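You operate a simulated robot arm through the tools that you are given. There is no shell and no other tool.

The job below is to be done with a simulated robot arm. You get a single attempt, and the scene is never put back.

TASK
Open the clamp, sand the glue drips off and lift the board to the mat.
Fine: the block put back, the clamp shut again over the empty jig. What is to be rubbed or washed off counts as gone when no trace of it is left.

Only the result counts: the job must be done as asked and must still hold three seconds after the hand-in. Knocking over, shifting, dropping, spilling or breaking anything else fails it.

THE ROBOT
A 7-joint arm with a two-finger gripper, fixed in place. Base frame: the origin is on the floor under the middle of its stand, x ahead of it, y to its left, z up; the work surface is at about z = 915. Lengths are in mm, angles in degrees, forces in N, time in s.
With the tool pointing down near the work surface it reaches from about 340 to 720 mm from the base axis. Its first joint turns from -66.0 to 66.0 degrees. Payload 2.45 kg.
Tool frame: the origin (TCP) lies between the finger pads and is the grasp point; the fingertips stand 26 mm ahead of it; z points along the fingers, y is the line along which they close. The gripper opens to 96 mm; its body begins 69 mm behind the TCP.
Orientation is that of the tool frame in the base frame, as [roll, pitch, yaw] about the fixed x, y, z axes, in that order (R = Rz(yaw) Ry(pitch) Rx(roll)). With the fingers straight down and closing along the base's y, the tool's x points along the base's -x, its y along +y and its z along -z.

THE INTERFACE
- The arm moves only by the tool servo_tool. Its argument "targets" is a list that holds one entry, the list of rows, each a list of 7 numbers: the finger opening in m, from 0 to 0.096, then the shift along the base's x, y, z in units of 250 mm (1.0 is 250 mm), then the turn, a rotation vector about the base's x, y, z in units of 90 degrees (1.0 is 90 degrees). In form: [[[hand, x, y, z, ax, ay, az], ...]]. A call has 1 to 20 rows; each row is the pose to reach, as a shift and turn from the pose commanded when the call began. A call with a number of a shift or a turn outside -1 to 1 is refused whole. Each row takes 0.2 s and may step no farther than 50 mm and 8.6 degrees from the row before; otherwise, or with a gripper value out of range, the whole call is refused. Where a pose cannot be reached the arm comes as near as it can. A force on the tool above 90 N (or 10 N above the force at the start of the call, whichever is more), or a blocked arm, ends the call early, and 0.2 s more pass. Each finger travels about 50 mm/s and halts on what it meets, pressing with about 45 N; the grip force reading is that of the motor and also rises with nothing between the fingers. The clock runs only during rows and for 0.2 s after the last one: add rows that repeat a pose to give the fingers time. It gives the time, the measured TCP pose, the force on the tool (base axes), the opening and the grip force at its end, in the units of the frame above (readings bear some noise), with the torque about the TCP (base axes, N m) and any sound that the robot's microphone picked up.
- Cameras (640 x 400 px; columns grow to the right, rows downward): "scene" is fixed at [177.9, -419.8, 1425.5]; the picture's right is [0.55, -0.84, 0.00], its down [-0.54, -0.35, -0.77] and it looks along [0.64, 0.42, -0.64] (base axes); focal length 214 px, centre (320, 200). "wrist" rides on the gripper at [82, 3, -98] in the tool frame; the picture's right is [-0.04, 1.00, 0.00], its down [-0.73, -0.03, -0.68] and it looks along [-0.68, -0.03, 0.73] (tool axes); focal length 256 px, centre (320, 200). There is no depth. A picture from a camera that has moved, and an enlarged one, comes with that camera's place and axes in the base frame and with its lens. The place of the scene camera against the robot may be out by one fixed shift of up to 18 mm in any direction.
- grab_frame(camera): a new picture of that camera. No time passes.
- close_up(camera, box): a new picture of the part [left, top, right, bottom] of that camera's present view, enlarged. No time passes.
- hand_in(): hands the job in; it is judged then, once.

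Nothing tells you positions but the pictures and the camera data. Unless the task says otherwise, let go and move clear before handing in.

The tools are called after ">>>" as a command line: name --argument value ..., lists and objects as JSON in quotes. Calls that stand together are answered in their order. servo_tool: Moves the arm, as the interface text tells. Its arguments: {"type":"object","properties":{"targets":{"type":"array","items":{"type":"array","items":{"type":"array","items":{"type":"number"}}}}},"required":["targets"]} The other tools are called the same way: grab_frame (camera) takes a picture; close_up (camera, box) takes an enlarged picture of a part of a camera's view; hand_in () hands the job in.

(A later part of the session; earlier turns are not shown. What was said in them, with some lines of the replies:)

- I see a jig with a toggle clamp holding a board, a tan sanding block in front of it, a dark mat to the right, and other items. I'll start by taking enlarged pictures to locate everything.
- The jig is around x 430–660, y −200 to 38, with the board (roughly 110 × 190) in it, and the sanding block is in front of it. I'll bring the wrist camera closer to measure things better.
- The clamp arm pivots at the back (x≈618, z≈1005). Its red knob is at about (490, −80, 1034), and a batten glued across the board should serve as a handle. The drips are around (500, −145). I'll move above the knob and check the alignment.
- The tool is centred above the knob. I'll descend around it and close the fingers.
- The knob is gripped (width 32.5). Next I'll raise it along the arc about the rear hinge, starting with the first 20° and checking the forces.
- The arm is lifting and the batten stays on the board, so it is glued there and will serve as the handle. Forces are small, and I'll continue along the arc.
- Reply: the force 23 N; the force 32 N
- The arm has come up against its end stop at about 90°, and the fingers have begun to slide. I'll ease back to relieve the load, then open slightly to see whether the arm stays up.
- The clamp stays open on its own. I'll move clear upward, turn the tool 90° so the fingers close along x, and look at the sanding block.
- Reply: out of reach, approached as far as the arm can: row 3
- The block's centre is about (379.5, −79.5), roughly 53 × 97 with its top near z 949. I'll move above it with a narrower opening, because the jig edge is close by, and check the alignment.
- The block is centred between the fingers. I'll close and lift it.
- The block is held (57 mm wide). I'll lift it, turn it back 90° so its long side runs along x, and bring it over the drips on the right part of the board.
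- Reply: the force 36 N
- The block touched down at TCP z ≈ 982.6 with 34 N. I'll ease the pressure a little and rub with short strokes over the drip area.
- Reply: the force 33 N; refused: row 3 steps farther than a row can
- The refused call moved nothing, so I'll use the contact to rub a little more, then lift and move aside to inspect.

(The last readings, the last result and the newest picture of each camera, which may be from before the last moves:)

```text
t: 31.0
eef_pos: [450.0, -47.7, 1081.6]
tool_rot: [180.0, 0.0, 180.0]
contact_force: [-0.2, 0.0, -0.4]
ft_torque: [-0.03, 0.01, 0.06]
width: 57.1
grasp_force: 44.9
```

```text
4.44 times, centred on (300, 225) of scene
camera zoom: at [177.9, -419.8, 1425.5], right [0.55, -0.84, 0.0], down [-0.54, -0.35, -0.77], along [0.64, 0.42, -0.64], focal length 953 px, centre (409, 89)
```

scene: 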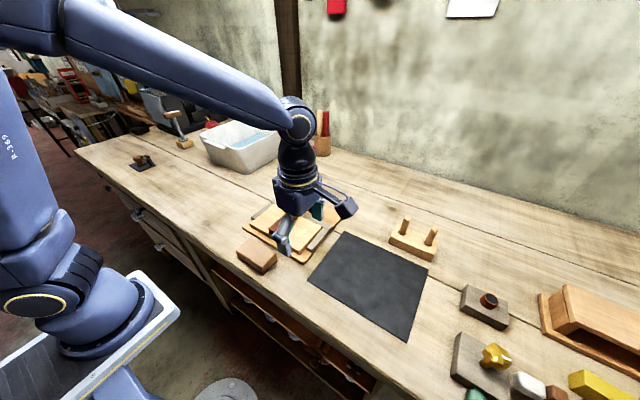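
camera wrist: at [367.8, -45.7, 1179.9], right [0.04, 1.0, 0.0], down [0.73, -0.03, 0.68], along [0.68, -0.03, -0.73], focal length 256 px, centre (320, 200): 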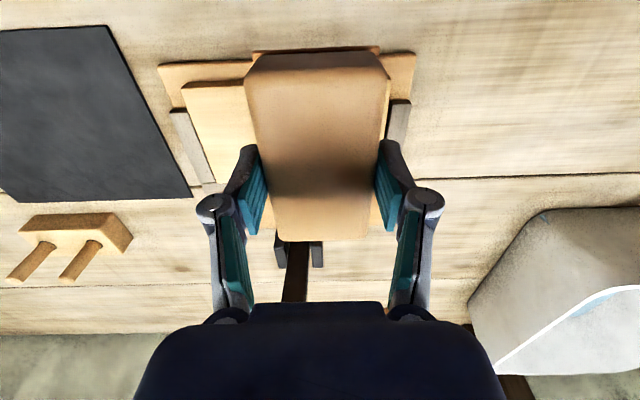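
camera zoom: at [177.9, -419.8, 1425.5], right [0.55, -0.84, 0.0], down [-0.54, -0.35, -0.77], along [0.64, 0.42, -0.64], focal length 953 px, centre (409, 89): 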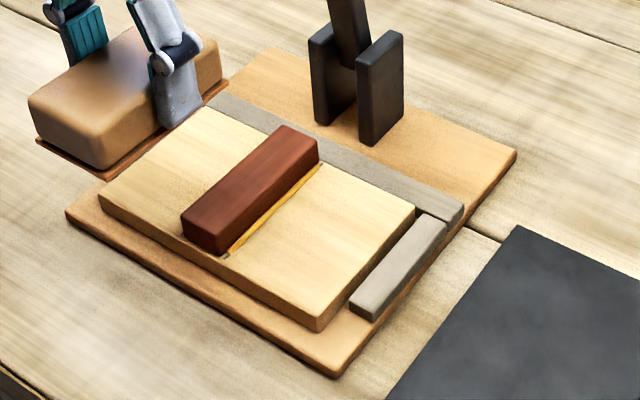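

The drips look gone. I'll zoom in to check for any remaining trace.

>>> close_up --camera "scene" --box '[290, 210, 350, 255]'

>>> close_up --camera "scene" --box '[255, 200, 315, 245]'

>>> close_up --camera "wrist" --box '[150, 50, 270, 200]'

```text
8.89 times, centred on (320, 232) of scene
camera zoom: at [177.9, -419.8, 1425.5], right [0.55, -0.84, 0.0], down [-0.54, -0.35, -0.77], along [0.64, 0.42, -0.64], focal length 1906 px, centre (320, -89)
```

zoom: 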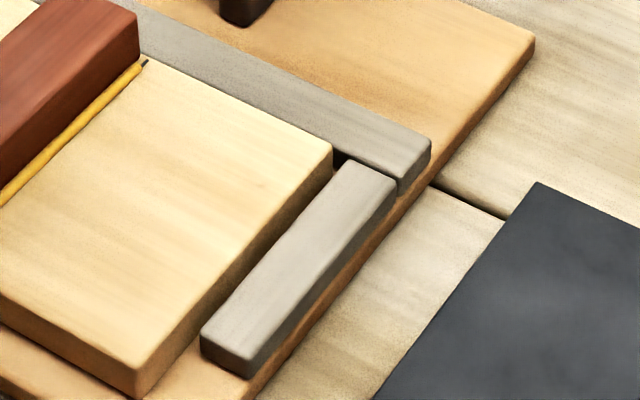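

```text
8.89 times, centred on (285, 222) of scene
camera zoom: at [177.9, -419.8, 1425.5], right [0.55, -0.84, 0.0], down [-0.54, -0.35, -0.77], along [0.64, 0.42, -0.64], focal length 1906 px, centre (631, 0)
```

zoom: 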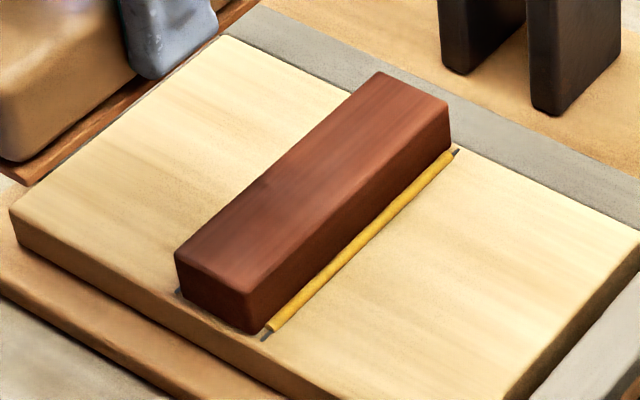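

```text
2.67 times, centred on (210, 125) of wrist
camera zoom: at [367.8, -45.7, 1179.9], right [0.04, 1.0, 0.0], down [0.73, -0.03, 0.68], along [0.68, -0.03, -0.73], focal length 683 px, centre (613, 400)
```

zoom: 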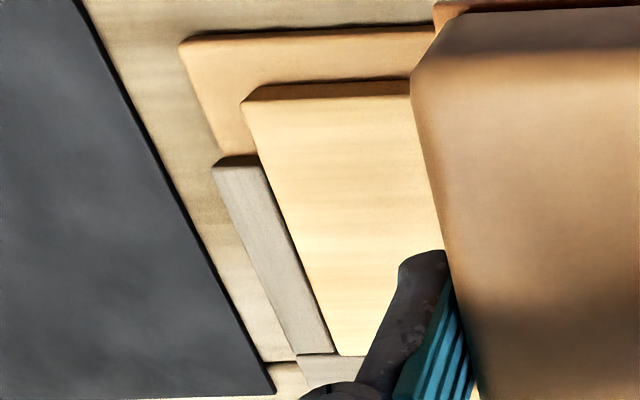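

The drips are completely gone. Next I'll turn the block back to its original orientation and take it to its original spot.

>>> servo_tool --targets '[[[0.04, -0.023, -0.01, 0, 0, 0, 0.083], [0.04, -0.046, -0.02, 0, 0, 0, 0.167], [0.04, -0.069, -0.03, 0, 0, 0, 0.25], [0.04, -0.092, -0.04, 0, 0, 0, 0.333], [0.04, -0.115, -0.05, 0, 0, 0, 0.417], [0.04, -0.138, -0.06, 0, 0, 0, 0.5], [0.04, -0.161, -0.07, 0, 0, 0, 0.583], [0.04, -0.184, -0.08, 0, 0, 0, 0.667], [0.04, -0.207, -0.09, 0, 0, 0, 0.75], [0.04, -0.23, -0.1, 0, 0, 0, 0.833], [0.04, -0.253, -0.11, 0, 0, 0, 0.917], [0.04, -0.2772, -0.12, 0, 0, 0, 1.0], [0.04, -0.2772, -0.12, -0.1, 0, 0, 1.0], [0.04, -0.2772, -0.12, -0.2, 0, 0, 1.0], [0.04, -0.2772, -0.12, -0.3, 0, 0, 1.0], [0.04, -0.2772, -0.12, -0.4, 0, 0, 1.0], [0.04, -0.2772, -0.12, -0.46, 0, 0, 1.0], [0.04, -0.2772, -0.12, -0.46, 0, 0, 1.0]]]'

>>> grab_frame --camera "wrist"

>>> close_up --camera "scene" --box '[200, 200, 320, 290]'

```text
t: 34.8
eef_pos: [379.9, -79.2, 965.0]
tool_rot: [179.9, -0.1, -90.1]
contact_force: [-0.1, -0.1, -1.3]
ft_torque: [-0.04, 0.03, 0.01]
width: 57.1
grasp_force: 45.0
```

```text
taken
camera wrist: at [375.8, -161.3, 1062.9], right [-1.0, 0.04, 0.0], down [0.03, 0.73, 0.68], along [0.03, 0.68, -0.73], focal length 256 px, centre (320, 200)
```

wrist: 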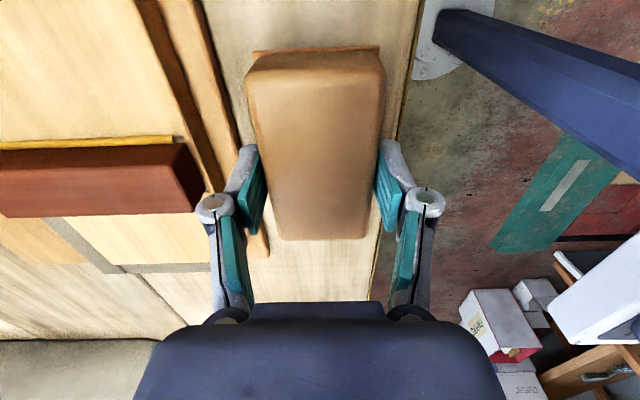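

```text
4.44 times, centred on (260, 245) of scene
camera zoom: at [177.9, -419.8, 1425.5], right [0.55, -0.84, 0.0], down [-0.54, -0.35, -0.77], along [0.64, 0.42, -0.64], focal length 953 px, centre (587, 0)
```

zoom: 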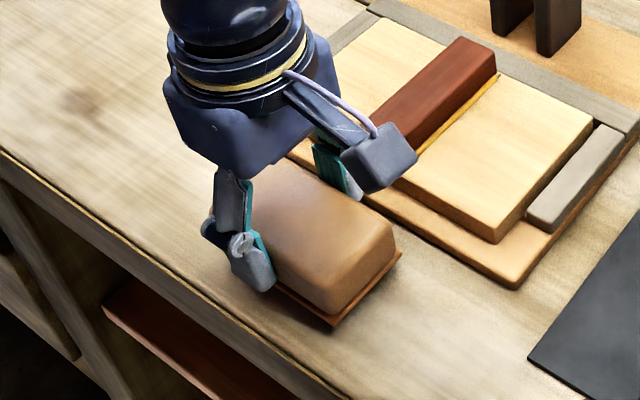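

>>> servo_tool --targets '[[[0.04, 0, 0, -0.03, 0, 0, 0], [0.04, 0, 0, -0.044, 0, 0, 0], [0.04, 0, 0, -0.05, 0, 0, 0], [0.04, 0, 0, -0.054, 0, 0, 0], [0.04, 0, 0, -0.054, 0, 0, 0]]]'

>>> close_up --camera "scene" --box '[200, 200, 320, 290]'

```text
t: 36.0
eef_pos: [380.4, -79.0, 951.1]
tool_rot: [-180.0, 0.0, -90.0]
contact_force: [0.0, 0.3, -1.1]
ft_torque: [0.0, 0.03, -0.01]
width: 57.0
grasp_force: 45.6
```

```text
4.44 times, centred on (260, 245) of scene
camera zoom: at [177.9, -419.8, 1425.5], right [0.55, -0.84, 0.0], down [-0.54, -0.35, -0.77], along [0.64, 0.42, -0.64], focal length 953 px, centre (587, 0)
```

zoom: 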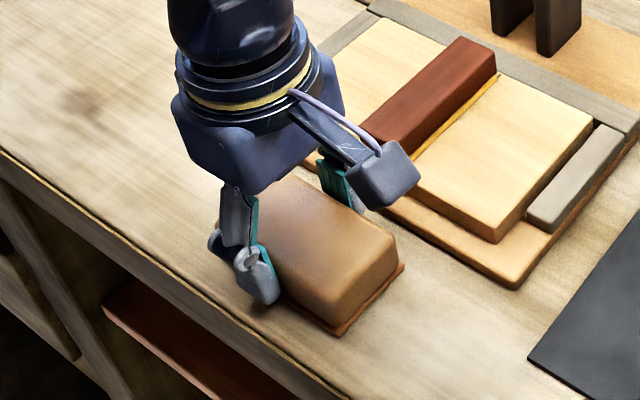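

>>> servo_tool --targets '[[[0.04, 0, 0, -0.004, 0, 0, 0], [0.04, 0, 0, -0.008, 0, 0, 0], [0.04, 0, 0, -0.008, 0, 0, 0]]]'

```text
t: 36.8
eef_pos: [381.0, -79.4, 951.1]
tool_rot: [-179.9, -0.1, -89.9]
contact_force: [-6.2, 0.3, 39.4]
ft_torque: [-0.26, 0.22, 0.02]
width: 57.4
grasp_force: 44.7
```

The block is in contact with the table. I'll ease off and release it.

>>> servo_tool --targets '[[[0.04, 0, 0, 0.004, 0, 0, 0], [0.06, 0, 0, 0.004, 0, 0, 0], [0.07, 0, 0, 0.004, 0, 0, 0], [0.07, 0, 0, 0.004, 0, 0, 0]]]'

>>> grab_frame --camera "wrist"

```text
t: 37.8
eef_pos: [379.4, -78.3, 950.4]
tool_rot: [-180.0, 0.0, -90.0]
contact_force: [-0.1, 0.8, -0.2]
ft_torque: [-0.01, 0.01, -0.03]
width: 69.6
grasp_force: 0.0
```

```text
taken
camera wrist: at [376.2, -160.7, 1048.3], right [-1.0, 0.04, 0.0], down [0.03, 0.73, 0.68], along [0.03, 0.68, -0.73], focal length 256 px, centre (320, 200)
```

wrist: 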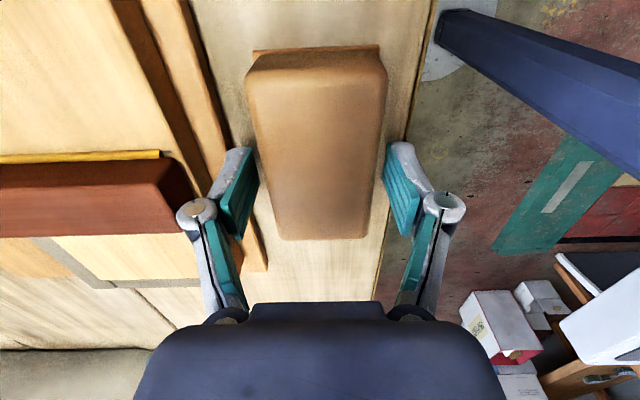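

The block is back in place. I'll rise, turn the tool back so the fingers close along y, and look at the batten for the lift.

>>> servo_tool --targets '[[[0.07, 0, 0, 0.1, 0, 0, 0], [0.07, 0, 0, 0.25, 0, 0, 0], [0.07, 0, 0, 0.4, 0, 0, 0], [0.07, 0, 0, 0.5, 0, 0, 0], [0.07, 0, 0, 0.55, 0, 0, -0.083], [0.07, 0, 0, 0.6, 0, 0, -0.167], [0.07, 0, 0, 0.6, 0, 0, -0.25], [0.07, 0, 0, 0.6, 0, 0, -0.333], [0.07, 0, 0, 0.6, 0, 0, -0.417], [0.07, 0.01, 0, 0.6, 0, 0, -0.5], [0.07, 0.02, 0, 0.6, 0, 0, -0.583], [0.07, 0.04, 0, 0.6, 0, 0, -0.667], [0.07, 0.06, 0, 0.6, 0, 0, -0.75], [0.07, 0.08, 0, 0.6, 0, 0, -0.833], [0.07, 0.1, 0, 0.6, 0, 0, -0.917], [0.07, 0.12, 0, 0.6, 0, 0, -1.0], [0.07, 0.12, 0, 0.6, 0, 0, -1.0]]]'

>>> grab_frame --camera "wrist"

>>> close_up --camera "wrist" --box '[220, 40, 420, 180]'

>>> close_up --camera "scene" --box '[200, 170, 380, 290]'

```text
t: 41.4
eef_pos: [409.2, -78.0, 1100.6]
tool_rot: [-179.9, 0.0, 179.9]
contact_force: [0.2, 0.2, 0.4]
ft_torque: [-0.03, 0.02, -0.04]
width: 70.3
grasp_force: 0.0
```

```text
taken
camera wrist: at [328.4, -75.6, 1199.2], right [0.04, 1.0, 0.0], down [0.73, -0.03, 0.68], along [0.68, -0.03, -0.73], focal length 256 px, centre (320, 200)
```

wrist: 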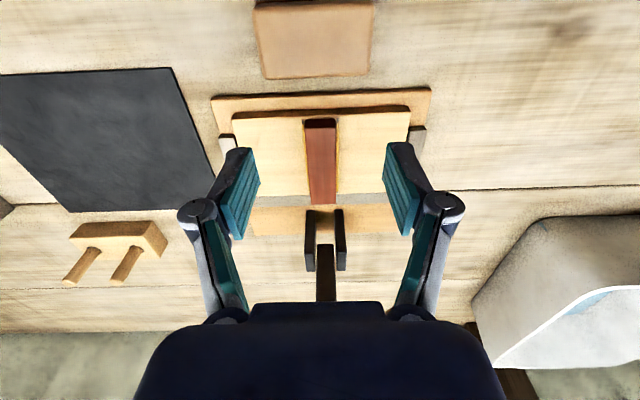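

```text
2.86 times, centred on (320, 110) of wrist
camera zoom: at [328.4, -75.6, 1199.2], right [0.04, 1.0, 0.0], down [0.73, -0.03, 0.68], along [0.68, -0.03, -0.73], focal length 731 px, centre (320, 457)
```

zoom: 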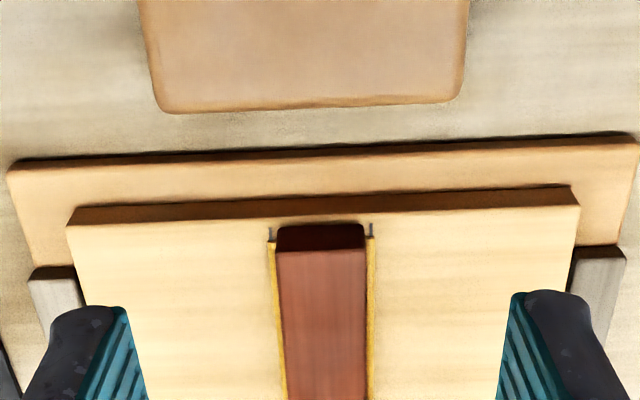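

```text
3.33 times, centred on (290, 230) of scene
camera zoom: at [177.9, -419.8, 1425.5], right [0.55, -0.84, 0.0], down [-0.54, -0.35, -0.77], along [0.64, 0.42, -0.64], focal length 715 px, centre (420, 100)
```

zoom: 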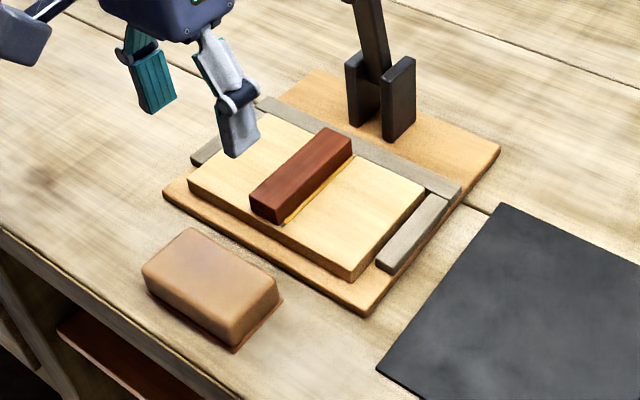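

The board's batten runs x≈450–552 at y≈−81, with its top around z 967. I'll position above it, then go down to grip it with the fingertips clear of the board face.

>>> servo_tool --targets '[[[0.07, 0.12, -0.002, -0.05, 0, 0, 0], [0.07, 0.24, -0.004, -0.12, 0, 0, 0], [0.07, 0.3612, -0.006, -0.2, 0, 0, 0], [0.07, 0.3612, -0.006, -0.3, 0, 0, 0], [0.07, 0.3612, -0.006, -0.39, 0, 0, 0], [0.07, 0.3612, -0.006, -0.39, 0, 0, 0]]]'

>>> grab_frame --camera "wrist"

>>> close_up --camera "scene" --box '[230, 130, 360, 260]'

```text
t: 42.8
eef_pos: [502.1, -80.8, 1002.3]
tool_rot: [-180.0, 0.0, 179.9]
contact_force: [0.1, 0.5, -0.2]
ft_torque: [0.01, -0.02, -0.02]
width: 70.0
grasp_force: 0.0
```

```text
taken
camera wrist: at [419.2, -77.3, 1100.5], right [0.04, 1.0, 0.0], down [0.73, -0.03, 0.68], along [0.68, -0.03, -0.73], focal length 256 px, centre (320, 200)
```

wrist: 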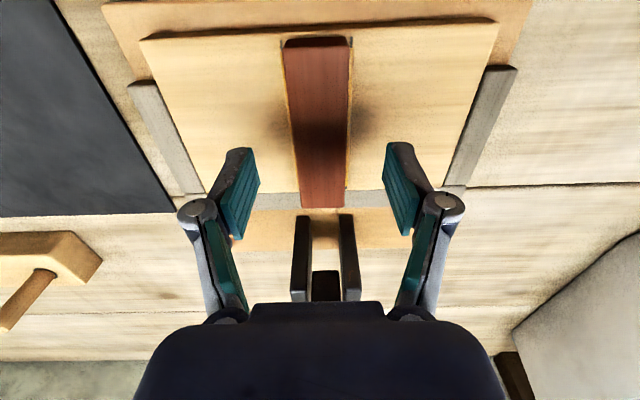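

```text
3.08 times, centred on (295, 195) of scene
camera zoom: at [177.9, -419.8, 1425.5], right [0.55, -0.84, 0.0], down [-0.54, -0.35, -0.77], along [0.64, 0.42, -0.64], focal length 660 px, centre (397, 215)
```

zoom: 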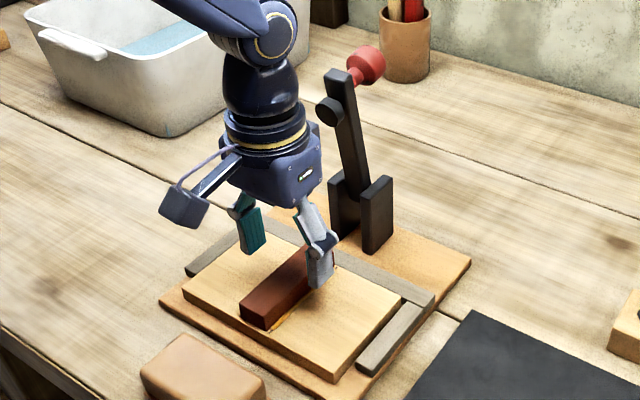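

>>> servo_tool --targets '[[[0.07, 0, 0, -0.05, 0, 0, 0], [0.07, 0, 0, -0.09, 0, 0, 0], [0.07, 0, 0, -0.11, 0, 0, 0], [0.07, 0, 0, -0.11, 0, 0, 0], [0.05, 0, 0, -0.11, 0, 0, 0], [0.03, 0, 0, -0.11, 0, 0, 0], [0.015, 0, 0, -0.11, 0, 0, 0], [0.015, 0, 0, -0.11, 0, 0, 0], [0.015, 0, 0, -0.11, 0, 0, 0]]]'

>>> grab_frame --camera "wrist"

>>> close_up --camera "scene" --box '[250, 190, 340, 260]'

```text
t: 44.8
eef_pos: [500.5, -79.4, 975.5]
tool_rot: [179.9, 0.0, -180.0]
contact_force: [-0.7, 0.1, -1.2]
ft_torque: [-0.03, 0.02, -0.03]
width: 30.8
grasp_force: 44.9
```

```text
taken
camera wrist: at [418.3, -77.1, 1074.1], right [0.04, 1.0, 0.0], down [0.73, -0.03, 0.68], along [0.68, -0.03, -0.73], focal length 256 px, centre (320, 200)
```

wrist: 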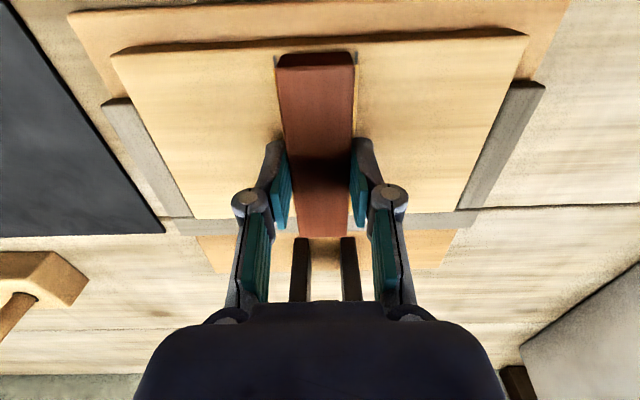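

```text
5.71 times, centred on (295, 225) of scene
camera zoom: at [177.9, -419.8, 1425.5], right [0.55, -0.84, 0.0], down [-0.54, -0.35, -0.77], along [0.64, 0.42, -0.64], focal length 1226 px, centre (463, 57)
```

zoom: 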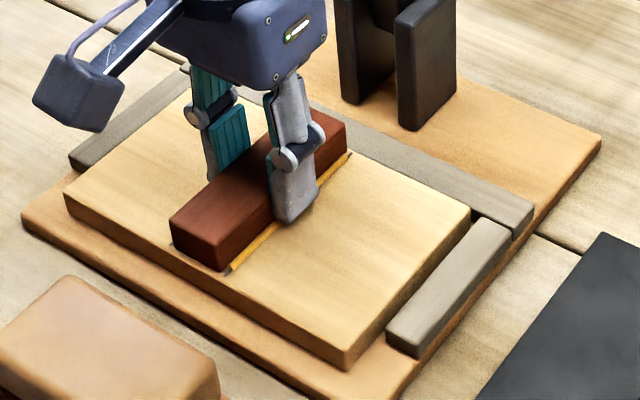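

The batten is gripped (30.8 mm wide). I'll lift straight up slowly and check that the board comes with it.

>>> servo_tool --targets '[[[0.015, 0, 0, 0.02, 0, 0, 0], [0.015, 0, 0, 0.05, 0, 0, 0], [0.015, 0, 0, 0.09, 0, 0, 0], [0.015, 0, 0, 0.14, 0, 0, 0], [0.015, 0, 0, 0.2, 0, 0, 0], [0.015, 0, 0, 0.2, 0, 0, 0]]]'

>>> grab_frame --camera "wrist"

>>> close_up --camera "scene" --box '[230, 150, 380, 260]'

```text
t: 46.2
eef_pos: [500.6, -81.0, 1025.3]
tool_rot: [179.9, 0.0, 180.0]
contact_force: [0.2, 0.4, -2.2]
ft_torque: [0.0, -0.01, -0.02]
width: 30.8
grasp_force: 44.6
```

```text
taken
camera wrist: at [418.0, -76.7, 1123.5], right [0.04, 1.0, 0.0], down [0.73, -0.03, 0.68], along [0.68, -0.03, -0.73], focal length 256 px, centre (320, 200)
```

wrist: 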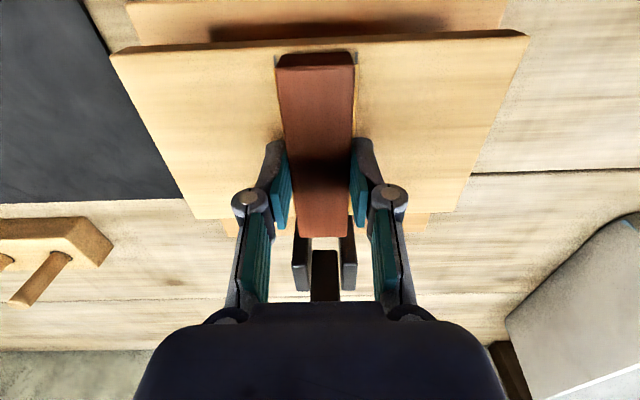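

```text
3.64 times, centred on (305, 205) of scene
camera zoom: at [177.9, -419.8, 1425.5], right [0.55, -0.84, 0.0], down [-0.54, -0.35, -0.77], along [0.64, 0.42, -0.64], focal length 780 px, centre (374, 182)
```

zoom: 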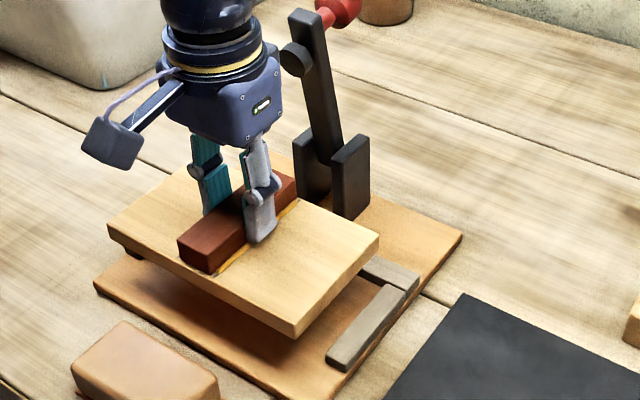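

The board is up and level. I'll carry it over to the mat (centre ≈ (501, −357)).

>>> servo_tool --targets '[[[0.015, 0, -0.03, 0.03, 0, 0, 0], [0.015, 0, -0.09, 0.05, 0, 0, 0], [0.015, 0, -0.17, 0.05, 0, 0, 0], [0.015, 0, -0.26, 0.05, 0, 0, 0], [0.015, 0, -0.35, 0.05, 0, 0, 0], [0.015, 0, -0.44, 0.05, 0, 0, 0], [0.015, 0, -0.53, 0.05, 0, 0, 0], [0.015, 0, -0.62, 0.05, 0, 0, 0], [0.015, 0, -0.71, 0.05, 0, 0, 0], [0.015, 0, -0.8, 0.05, 0, 0, 0], [0.015, 0, -0.88, 0.05, 0, 0, 0], [0.015, 0, -0.95, 0.05, 0, 0, 0], [0.015, 0, -1.0, 0.05, 0, 0, 0], [0.015, 0, -1.0, 0.05, 0, 0, 0]]]'

>>> grab_frame --camera "wrist"

>>> grab_frame --camera "scene"

```text
t: 49.2
eef_pos: [500.0, -332.2, 1038.6]
tool_rot: [-180.0, 0.0, 180.0]
contact_force: [-0.3, 0.5, -1.9]
ft_torque: [-0.01, 0.02, 0.0]
width: 30.8
grasp_force: 45.0
```

```text
taken
camera wrist: at [417.9, -328.0, 1135.8], right [0.04, 1.0, 0.0], down [0.73, -0.03, 0.68], along [0.68, -0.03, -0.73], focal length 256 px, centre (320, 200)
```

wrist: 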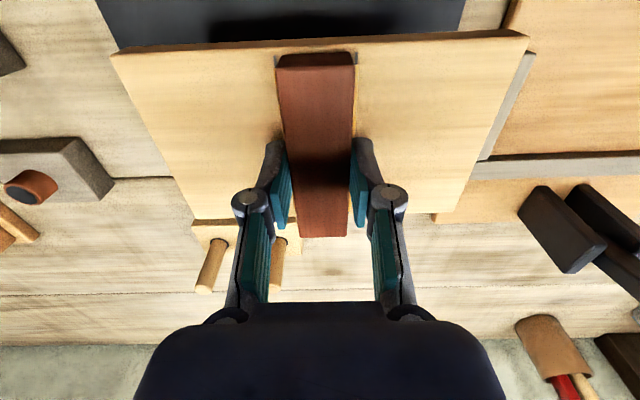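

```text
taken
```

scene: 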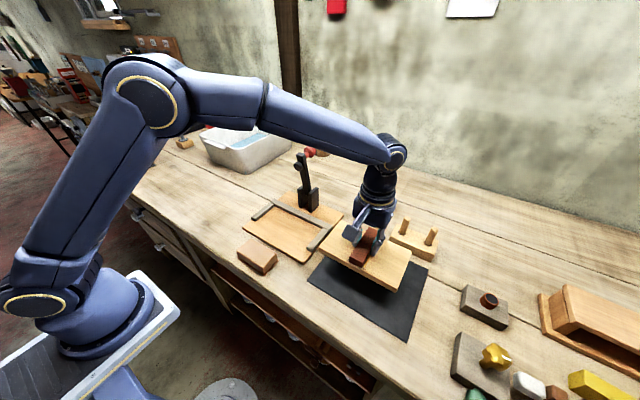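

>>> servo_tool --targets '[[[0.015, 0, -0.04, 0, 0, 0, 0], [0.015, 0, -0.08, -0.03, 0, 0, 0], [0.015, 0, -0.104, -0.09, 0, 0, 0], [0.015, 0, -0.104, -0.16, 0, 0, 0], [0.015, 0, -0.104, -0.22, 0, 0, 0], [0.015, 0, -0.104, -0.25, 0, 0, 0], [0.015, 0, -0.104, -0.27, 0, 0, 0], [0.015, 0, -0.104, -0.27, 0, 0, 0]]]'

>>> grab_frame --camera "wrist"

>>> close_up --camera "scene" --box '[290, 200, 450, 350]'

```text
t: 51.0
eef_pos: [501.6, -357.6, 971.2]
tool_rot: [180.0, 0.0, -180.0]
contact_force: [-0.1, 0.4, -1.6]
ft_torque: [-0.01, 0.01, -0.01]
width: 30.8
grasp_force: 45.9
```

```text
taken
camera wrist: at [418.8, -353.6, 1069.0], right [0.04, 1.0, 0.0], down [0.73, -0.03, 0.68], along [0.68, -0.03, -0.73], focal length 256 px, centre (320, 200)
```

wrist: 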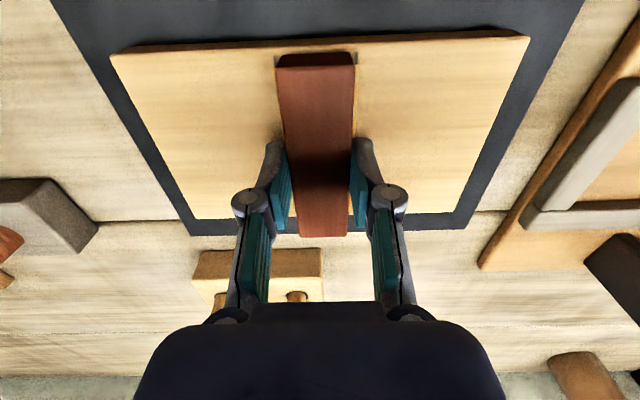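

```text
2.67 times, centred on (370, 275) of scene
camera zoom: at [177.9, -419.8, 1425.5], right [0.55, -0.84, 0.0], down [-0.54, -0.35, -0.77], along [0.64, 0.42, -0.64], focal length 572 px, centre (187, 0)
```

zoom: 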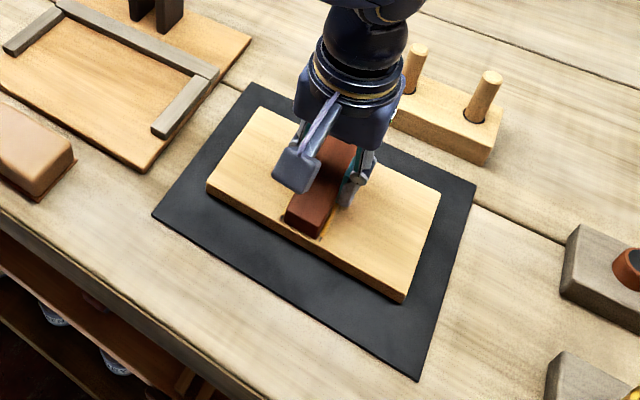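

The board is well inside the mat. I'll lower it the last few millimetres in small steps.

>>> servo_tool --targets '[[[0.015, 0, 0, -0.006, 0, 0, 0], [0.015, 0, 0, -0.012, 0, 0, 0], [0.015, 0, 0, -0.012, 0, 0, 0]]]'

```text
t: 51.8
eef_pos: [500.4, -356.8, 968.1]
tool_rot: [-180.0, -0.1, 180.0]
contact_force: [-1.5, 0.6, 2.5]
ft_torque: [0.04, 0.03, -0.01]
width: 30.9
grasp_force: 45.0
```

>>> servo_tool --targets '[[[0.015, 0, 0, -0.002, 0, 0, 0], [0.015, 0, 0, -0.002, 0, 0, 0], [0.035, 0, 0, -0.002, 0, 0, 0], [0.055, 0, 0, -0.002, 0, 0, 0], [0.065, 0, 0, -0.002, 0, 0, 0], [0.065, 0, 0, -0.002, 0, 0, 0]]]'

>>> grab_frame --camera "wrist"

>>> close_up --camera "scene" --box '[290, 200, 450, 350]'

```text
t: 53.2
eef_pos: [500.7, -356.0, 967.7]
tool_rot: [179.9, 0.0, -180.0]
contact_force: [0.4, 0.6, 0.1]
ft_torque: [0.01, 0.02, 0.01]
width: 65.0
grasp_force: 0.0
```

```text
taken
camera wrist: at [418.8, -353.5, 1065.7], right [0.04, 1.0, 0.0], down [0.73, -0.03, 0.68], along [0.68, -0.03, -0.73], focal length 256 px, centre (320, 200)
```

wrist: 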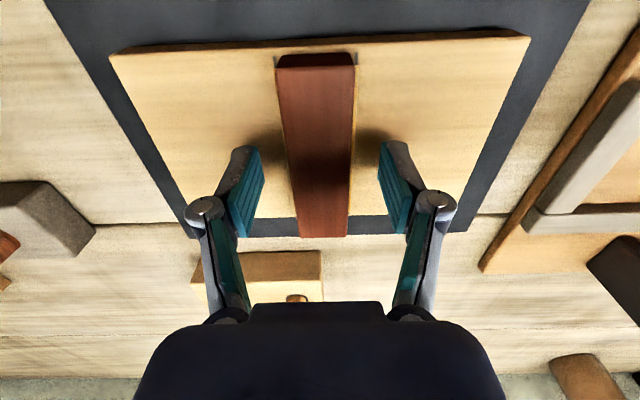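

```text
2.67 times, centred on (370, 275) of scene
camera zoom: at [177.9, -419.8, 1425.5], right [0.55, -0.84, 0.0], down [-0.54, -0.35, -0.77], along [0.64, 0.42, -0.64], focal length 572 px, centre (187, 0)
```

zoom: 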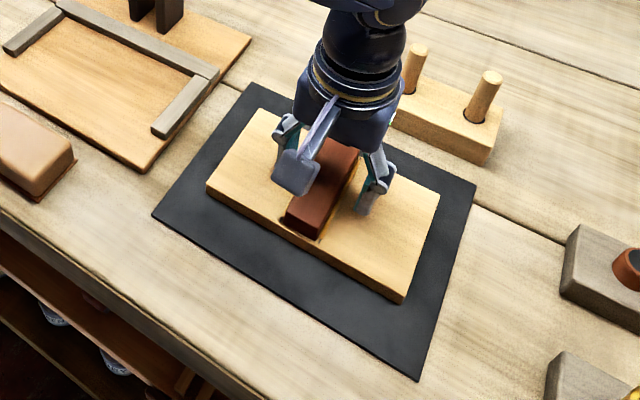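

The board is resting on the mat. I'll rise clear and head back toward the open clamp's knob.

>>> servo_tool --targets '[[[0.065, 0, 0, 0.06, 0, 0, 0], [0.065, 0, 0, 0.16, 0, 0, 0], [0.08, 0, 0, 0.32, 0, 0, 0], [0.096, 0, 0, 0.48, 0, 0, 0], [0.096, 0, 0, 0.64, 0, 0, 0], [0.096, 0, 0, 0.8, 0, 0, 0], [0.096, 0, 0.05, 0.907, 0, 0, 0], [0.096, 0, 0.2, 0.907, 0, 0, 0], [0.096, 0, 0.35, 0.907, 0, 0, 0], [0.096, 0, 0.5, 0.907, 0, 0, 0], [0.096, 0, 0.65, 0.907, 0, 0, 0], [0.096, 0, 0.8, 0.907, 0, 0, 0], [0.096, 0, 0.95, 0.907, 0, 0, 0], [0.096, 0, 1.0, 0.907, 0, 0, 0], [0.096, 0, 1.0, 0.907, 0, 0, 0]]]'

>>> grab_frame --camera "wrist"

>>> grab_frame --camera "scene"

```text
t: 56.4
eef_pos: [499.3, -105.0, 1193.9]
tool_rot: [180.0, 0.0, -180.0]
contact_force: [-0.3, 0.6, 0.2]
ft_torque: [-0.01, 0.0, 0.0]
width: 96.5
grasp_force: 0.0
```

```text
taken
camera wrist: at [416.5, -102.4, 1292.3], right [0.04, 1.0, 0.0], down [0.73, -0.03, 0.68], along [0.68, -0.03, -0.73], focal length 256 px, centre (320, 200)
```

wrist: 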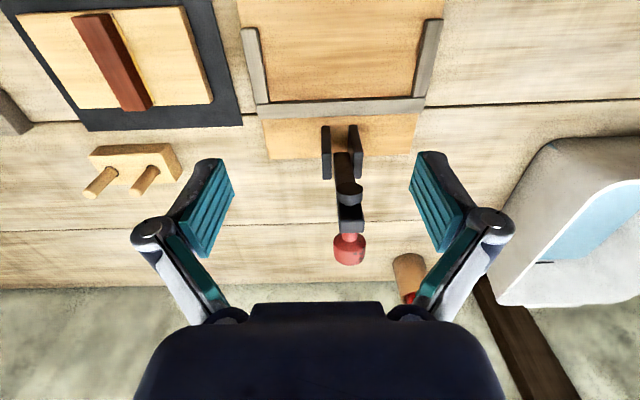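

```text
taken
```

scene: 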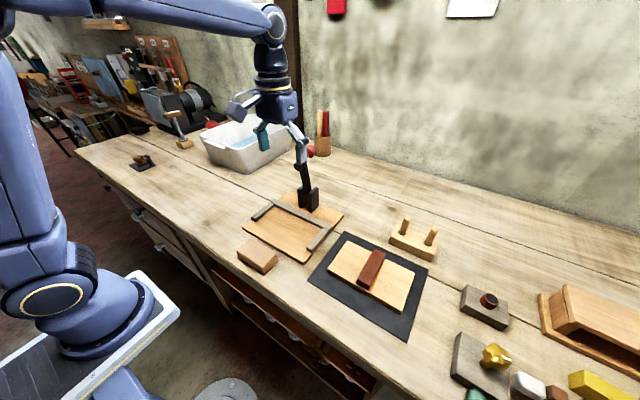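

>>> servo_tool --targets '[[[0.096, 0.02, 0.104, 0, 0, 0, 0], [0.096, 0.16, 0.104, 0, 0, 0, 0], [0.096, 0.3, 0.104, 0, 0, 0, 0], [0.096, 0.44, 0.104, 0, 0, 0, 0], [0.096, 0.55, 0.104, 0, 0, 0, 0], [0.096, 0.588, 0.104, -0.04, 0, 0, 0], [0.096, 0.588, 0.104, -0.12, 0, 0, 0], [0.096, 0.588, 0.104, -0.2, 0, 0, 0], [0.096, 0.588, 0.104, -0.256, 0, 0, 0], [0.096, 0.588, 0.104, -0.256, 0, 0, 0]]]'

>>> grab_frame --camera "wrist"

>>> close_up --camera "scene" --box '[220, 80, 380, 220]'

```text
t: 58.6
eef_pos: [647.4, -80.9, 1130.8]
tool_rot: [-180.0, 0.0, 180.0]
contact_force: [-0.1, 0.5, 0.3]
ft_torque: [-0.02, 0.02, 0.01]
width: 96.1
grasp_force: 0.0
```

```text
taken
camera wrist: at [565.0, -77.9, 1229.2], right [0.04, 1.0, 0.0], down [0.73, -0.03, 0.68], along [0.68, -0.03, -0.73], focal length 256 px, centre (320, 200)
```

wrist: 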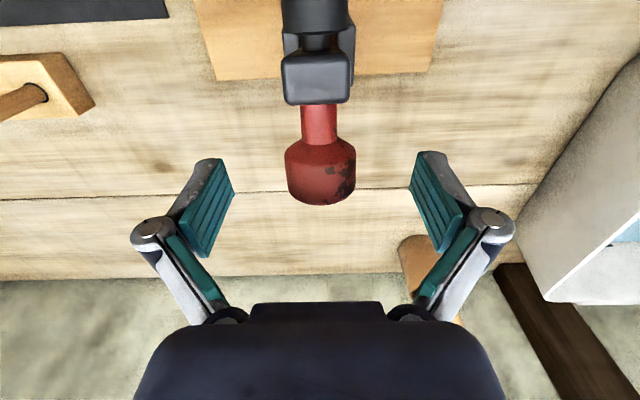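

```text
2.86 times, centred on (300, 150) of scene
camera zoom: at [177.9, -419.8, 1425.5], right [0.55, -0.84, 0.0], down [-0.54, -0.35, -0.77], along [0.64, 0.42, -0.64], focal length 613 px, centre (377, 343)
```

zoom: 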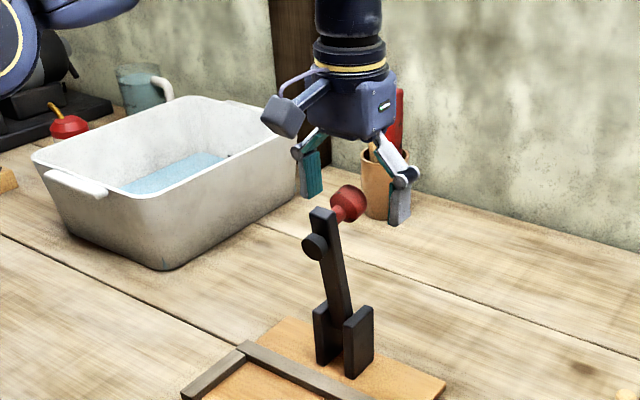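

The fingers straddle the knob. I'll grip it and swing the arm back down along the same arc, part of the way first.

>>> servo_tool --targets '[[[0.075, 0, 0, 0, 0, 0, 0], [0.055, 0, 0, 0, 0, 0, 0], [0.035, 0, 0, 0, 0, 0, 0], [0.02, 0, 0, 0, 0, 0, 0], [0.02, 0, 0, 0, 0, 0, 0], [0.02, -0.028, 0, 0.006, 0, 0, 0], [0.02, -0.0572, 0, 0.0116, 0, 0, 0], [0.02, -0.1028, 0, 0.0164, 0, 0, 0], [0.02, -0.148, 0, 0.0172, 0, 0, 0], [0.02, -0.1936, 0, 0.0136, 0, 0, 0], [0.02, -0.2388, 0, 0.0068, 0, 0, 0], [0.02, -0.2828, 0, -0.0044, 0, 0, 0], [0.02, -0.2828, 0, -0.0044, 0, 0, 0]]]'

>>> close_up --camera "scene" --box '[220, 110, 380, 250]'

>>> grab_frame --camera "wrist"

```text
t: 61.4
eef_pos: [577.6, -81.2, 1131.0]
tool_rot: [180.0, 0.1, 180.0]
contact_force: [7.2, -3.1, -5.7]
ft_torque: [-0.05, -0.87, 0.0]
width: 32.8
grasp_force: 42.1
```

```text
2.86 times, centred on (300, 180) of scene
camera zoom: at [178.2, -419.9, 1425.4], right [0.55, -0.84, 0.0], down [-0.54, -0.35, -0.77], along [0.64, 0.42, -0.64], focal length 613 px, centre (377, 257)
```

zoom: 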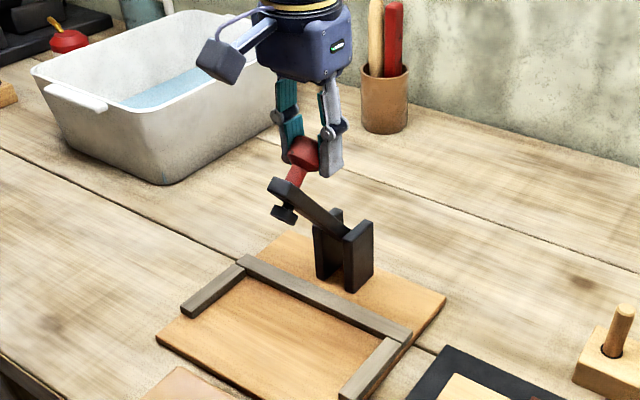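

```text
taken
camera wrist: at [495.7, -77.0, 1227.5], right [0.04, 1.0, 0.0], down [0.73, -0.03, 0.68], along [0.68, -0.03, -0.73], focal length 256 px, centre (320, 200)
```

wrist: 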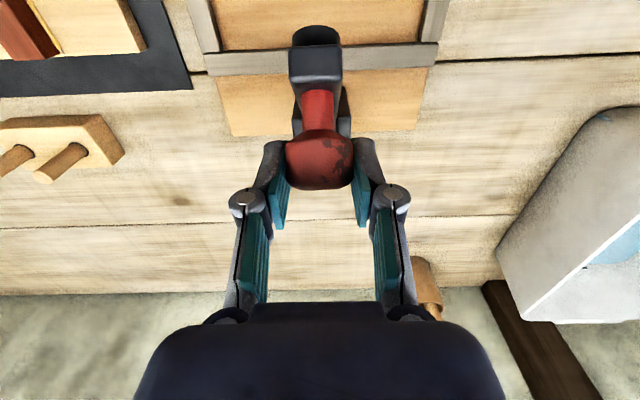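

>>> servo_tool --targets '[[[0.02, -0.0436, 0, -0.0152, 0, 0, 0], [0.02, -0.0852, 0, -0.034, 0, 0, 0], [0.02, -0.1244, 0, -0.056, 0, 0, 0], [0.02, -0.1624, 0, -0.0816, 0, 0, 0], [0.02, -0.198, 0, -0.1104, 0, 0, 0], [0.02, -0.2308, 0, -0.142, 0, 0, 0], [0.02, -0.2604, 0, -0.1764, 0, 0, 0], [0.02, -0.2872, 0, -0.2136, 0, 0, 0], [0.02, -0.3108, 0, -0.2528, 0, 0, 0], [0.02, -0.3308, 0, -0.294, 0, 0, 0], [0.02, -0.3308, 0, -0.294, 0, 0, 0]]]'

>>> close_up --camera "scene" --box '[220, 130, 380, 270]'

```text
t: 63.8
eef_pos: [494.1, -80.2, 1055.8]
tool_rot: [-180.0, 0.1, 179.9]
contact_force: [12.4, -2.4, 1.7]
ft_torque: [-0.01, -1.49, -0.04]
width: 32.7
grasp_force: 45.1
```

```text
2.86 times, centred on (300, 200) of scene
camera zoom: at [178.2, -419.9, 1425.4], right [0.55, -0.84, 0.0], down [-0.54, -0.35, -0.77], along [0.64, 0.42, -0.64], focal length 613 px, centre (377, 200)
```

zoom: 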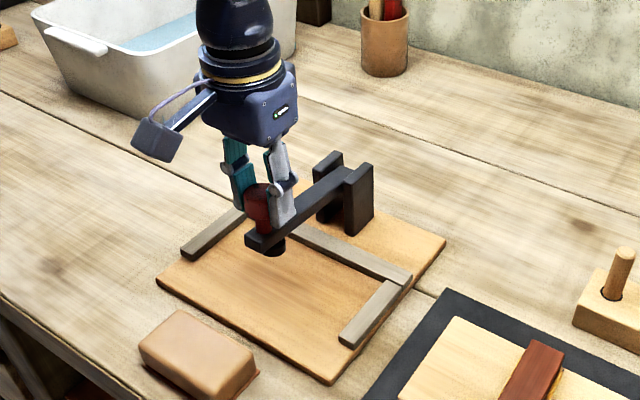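

>>> servo_tool --targets '[[[0.02, -0.009, 0, -0.0212, 0, 0, 0], [0.02, -0.016, 0, -0.0424, 0, 0, 0], [0.02, -0.023, 0, -0.0645, 0, 0, 0], [0.02, -0.0284, 0, -0.0864, 0, 0, 0], [0.02, -0.0284, 0, -0.0864, 0, 0, 0]]]'

>>> close_up --camera "scene" --box '[220, 130, 380, 270]'

>>> grab_frame --camera "wrist"

```text
t: 65.0
eef_pos: [486.1, -79.7, 1035.4]
tool_rot: [180.0, 0.3, -180.0]
contact_force: [8.5, 10.1, 34.4]
ft_torque: [0.18, -0.25, 0.02]
width: 32.6
grasp_force: 44.8
```

```text
2.86 times, centred on (300, 200) of scene
camera zoom: at [177.6, -419.4, 1425.6], right [0.55, -0.84, 0.0], down [-0.54, -0.35, -0.77], along [0.64, 0.42, -0.64], focal length 613 px, centre (377, 200)
```

zoom: 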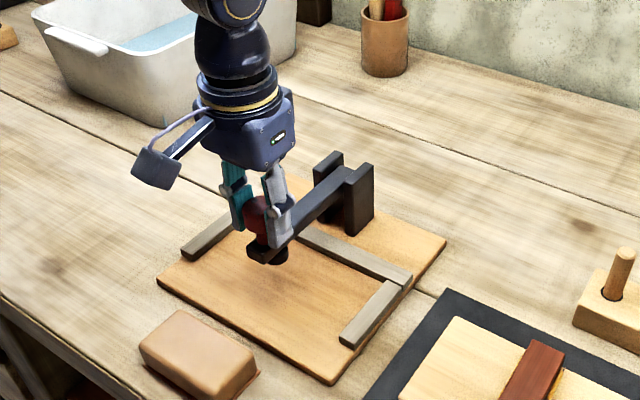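

```text
taken
camera wrist: at [405.0, -77.2, 1133.3], right [0.04, 1.0, 0.0], down [0.73, -0.03, 0.68], along [0.68, -0.03, -0.73], focal length 256 px, centre (320, 200)
```

wrist: 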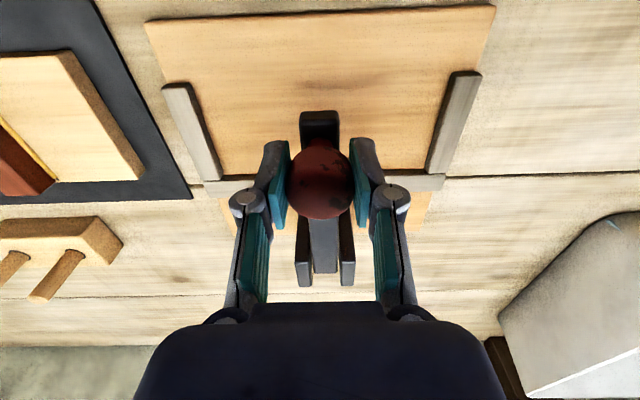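

The arm meets its stop at the original closed angle (34 N upward). I'll press slightly more to make sure it is fully shut.

>>> servo_tool --targets '[[[0.02, 0.0, 0, -0.006, 0, 0, 0], [0.02, 0.0, 0, -0.01, 0, 0, 0], [0.02, 0.0, 0, -0.01, 0, 0, 0]]]'

>>> close_up --camera "scene" --box '[255, 170, 335, 250]'

```text
t: 65.8
eef_pos: [486.6, -80.7, 1033.3]
tool_rot: [-179.9, 0.1, 180.0]
contact_force: [4.0, 14.5, 35.1]
ft_torque: [0.21, -0.05, 0.0]
width: 31.7
grasp_force: 45.0
```

```text
5.00 times, centred on (295, 210) of scene
camera zoom: at [177.4, -419.3, 1425.7], right [0.55, -0.84, 0.0], down [-0.54, -0.35, -0.77], along [0.64, 0.42, -0.64], focal length 1072 px, centre (445, 150)
```

zoom: 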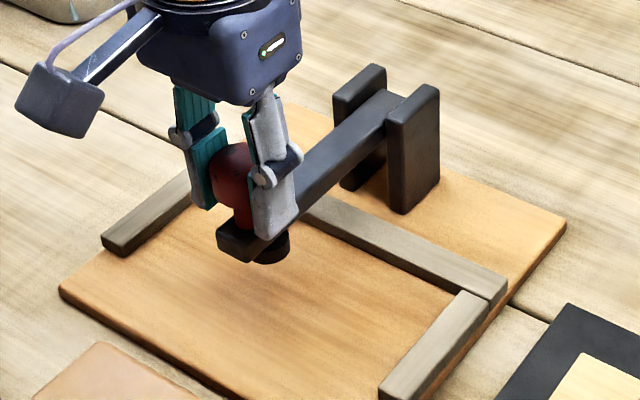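

>>> servo_tool --targets '[[[0.035, 0, 0, 0.002, 0, 0, 0], [0.055, 0, 0, 0.002, 0, 0, 0], [0.075, 0, 0, 0.002, 0, 0, 0], [0.08, 0, 0, 0.002, 0, 0, 0]]]'

>>> close_up --camera "scene" --box '[255, 170, 335, 250]'

>>> grab_frame --camera "wrist"

```text
t: 66.8
eef_pos: [486.1, -81.0, 1032.0]
tool_rot: [-180.0, 0.0, -180.0]
contact_force: [0.3, 0.4, 0.6]
ft_torque: [0.02, -0.04, 0.01]
width: 80.0
grasp_force: 0.1
```

```text
5.00 times, centred on (295, 210) of scene
camera zoom: at [177.9, -419.8, 1425.5], right [0.55, -0.84, 0.0], down [-0.54, -0.35, -0.77], along [0.64, 0.42, -0.64], focal length 1072 px, centre (445, 150)
```

zoom: 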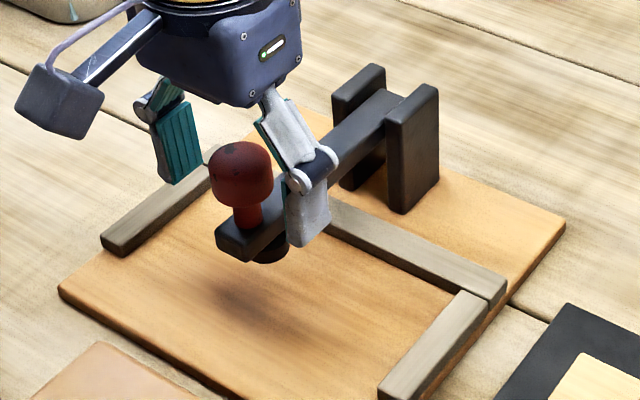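

```text
taken
camera wrist: at [404.7, -77.8, 1130.0], right [0.04, 1.0, 0.0], down [0.73, -0.03, 0.68], along [0.68, -0.03, -0.73], focal length 256 px, centre (320, 200)
```

wrist: 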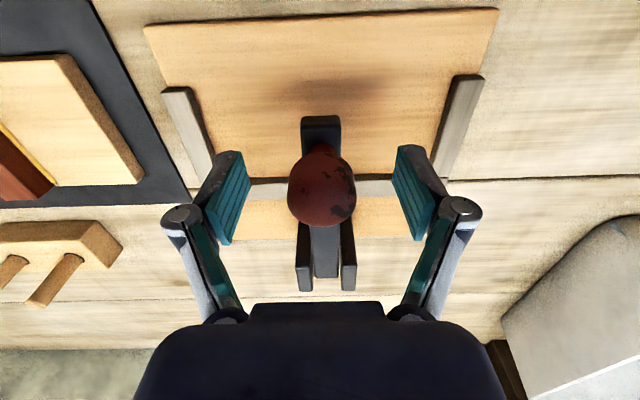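

The clamp is shut and released. I'll rise clear and take a final look at everything.

>>> servo_tool --targets '[[[0.08, 0, 0, 0.1, 0, 0, 0], [0.09, 0, 0, 0.25, 0, 0, 0], [0.096, 0, 0, 0.4, 0, 0, 0], [0.096, -0.1, 0, 0.55, 0, 0, 0], [0.096, -0.2, 0.1, 0.68, 0, 0, 0], [0.096, -0.27, 0.22, 0.8, 0, 0, 0], [0.096, -0.27, 0.4, 0.8, 0, 0, 0], [0.096, -0.27, 0.4, 0.8, 0, 0, 0]]]'

>>> grab_frame --camera "scene"

>>> grab_frame --camera "wrist"

>>> close_up --camera "scene" --box '[220, 170, 380, 270]'

>>> close_up --camera "scene" --box '[300, 220, 440, 350]'

```text
t: 68.6
eef_pos: [417.9, 21.5, 1231.6]
tool_rot: [-180.0, -0.1, 179.9]
contact_force: [0.3, -0.6, 0.2]
ft_torque: [0.0, 0.0, -0.01]
width: 96.0
grasp_force: 0.0
```

```text
taken
```

scene: 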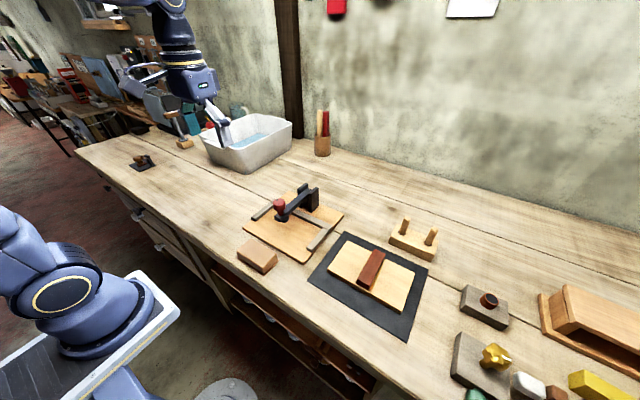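

```text
taken
camera wrist: at [336.2, 23.9, 1329.7], right [0.04, 1.0, 0.0], down [0.73, -0.03, 0.68], along [0.68, -0.03, -0.73], focal length 256 px, centre (320, 200)
```

wrist: 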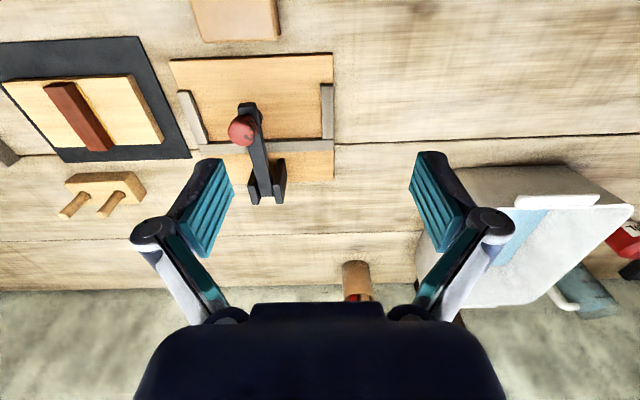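

```text
4.00 times, centred on (300, 220) of scene
camera zoom: at [177.9, -419.8, 1425.5], right [0.55, -0.84, 0.0], down [-0.54, -0.35, -0.77], along [0.64, 0.42, -0.64], focal length 858 px, centre (400, 120)
```

zoom: 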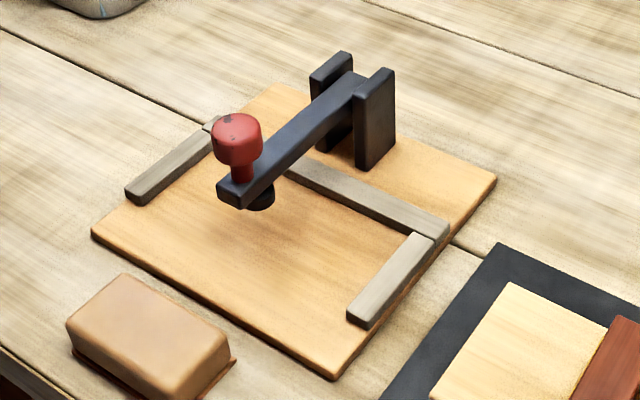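

```text
3.08 times, centred on (370, 285) of scene
camera zoom: at [177.9, -419.8, 1425.5], right [0.55, -0.84, 0.0], down [-0.54, -0.35, -0.77], along [0.64, 0.42, -0.64], focal length 660 px, centre (166, -62)
```

zoom: 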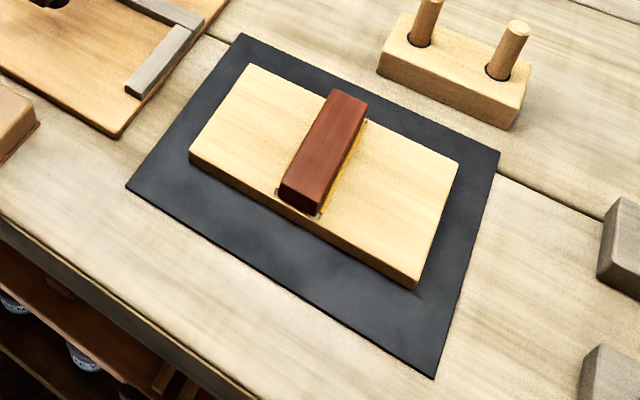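

Everything looks right. One last enlarged check of the board face for any trace of glue drips.

>>> close_up --camera "scene" --box '[360, 250, 420, 320]'

>>> close_up --camera "scene" --box '[325, 235, 385, 300]'

>>> close_up --camera "wrist" --box '[0, 30, 200, 170]'

```text
5.71 times, centred on (390, 285) of scene
camera zoom: at [177.9, -419.8, 1425.5], right [0.55, -0.84, 0.0], down [-0.54, -0.35, -0.77], along [0.64, 0.42, -0.64], focal length 1226 px, centre (-80, -286)
```

zoom: 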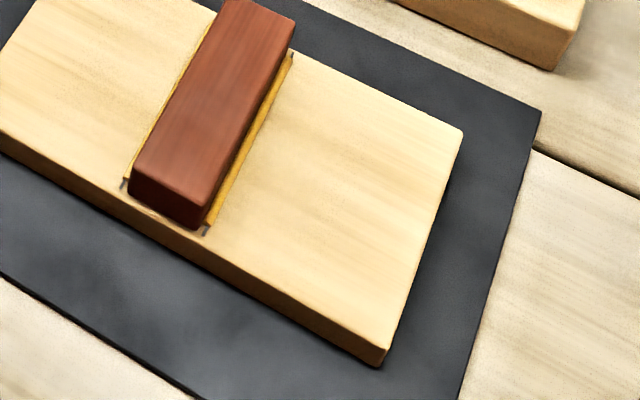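

```text
6.15 times, centred on (355, 268) of scene
camera zoom: at [177.9, -419.8, 1425.5], right [0.55, -0.84, 0.0], down [-0.54, -0.35, -0.77], along [0.64, 0.42, -0.64], focal length 1320 px, centre (105, -215)
```

zoom: 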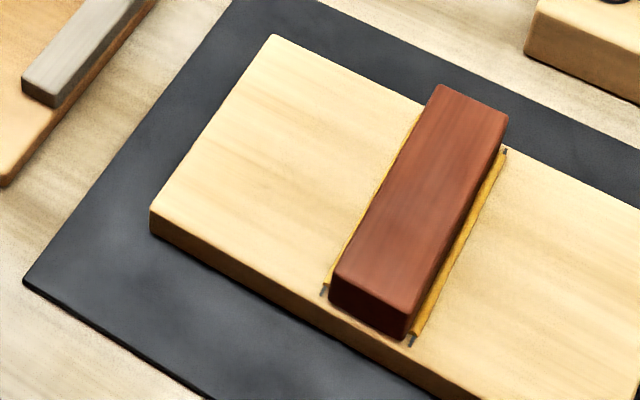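

```text
2.86 times, centred on (100, 100) of wrist
camera zoom: at [336.2, 23.9, 1329.7], right [0.04, 1.0, 0.0], down [0.73, -0.03, 0.68], along [0.68, -0.03, -0.73], focal length 731 px, centre (949, 486)
```

zoom: 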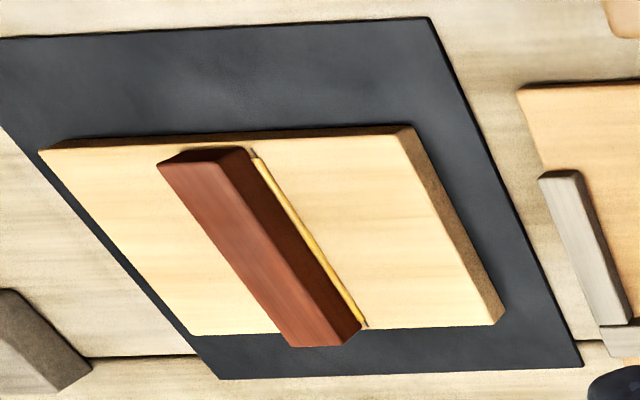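

The board is clean and lies on the mat, and the block is back in its spot. The clamp is shut over the empty jig and the arm is clear, so I'm handing the job in.

>>> hand_in

```text
The job is handed in.
```

I opened the clamp, sanded the glue drips off, and lifted the board onto the mat, then handed the job in. No result came back from the judging.

- **Board:** it lies flat and well inside the mat. Enlarged views of its face show no trace of the drips.
- **Sanding block:** it is back in its original spot, about 2 mm off in the pictures.
- **Clamp:** it is shut again over the empty jig, pressed against its stop at the same angle as at the start. The arm has let go and moved clear.
- **Left in place:** I did not sand the amber glue lines along both sides of the wooden batten on the board. I took them to be the glued joint, not drips.
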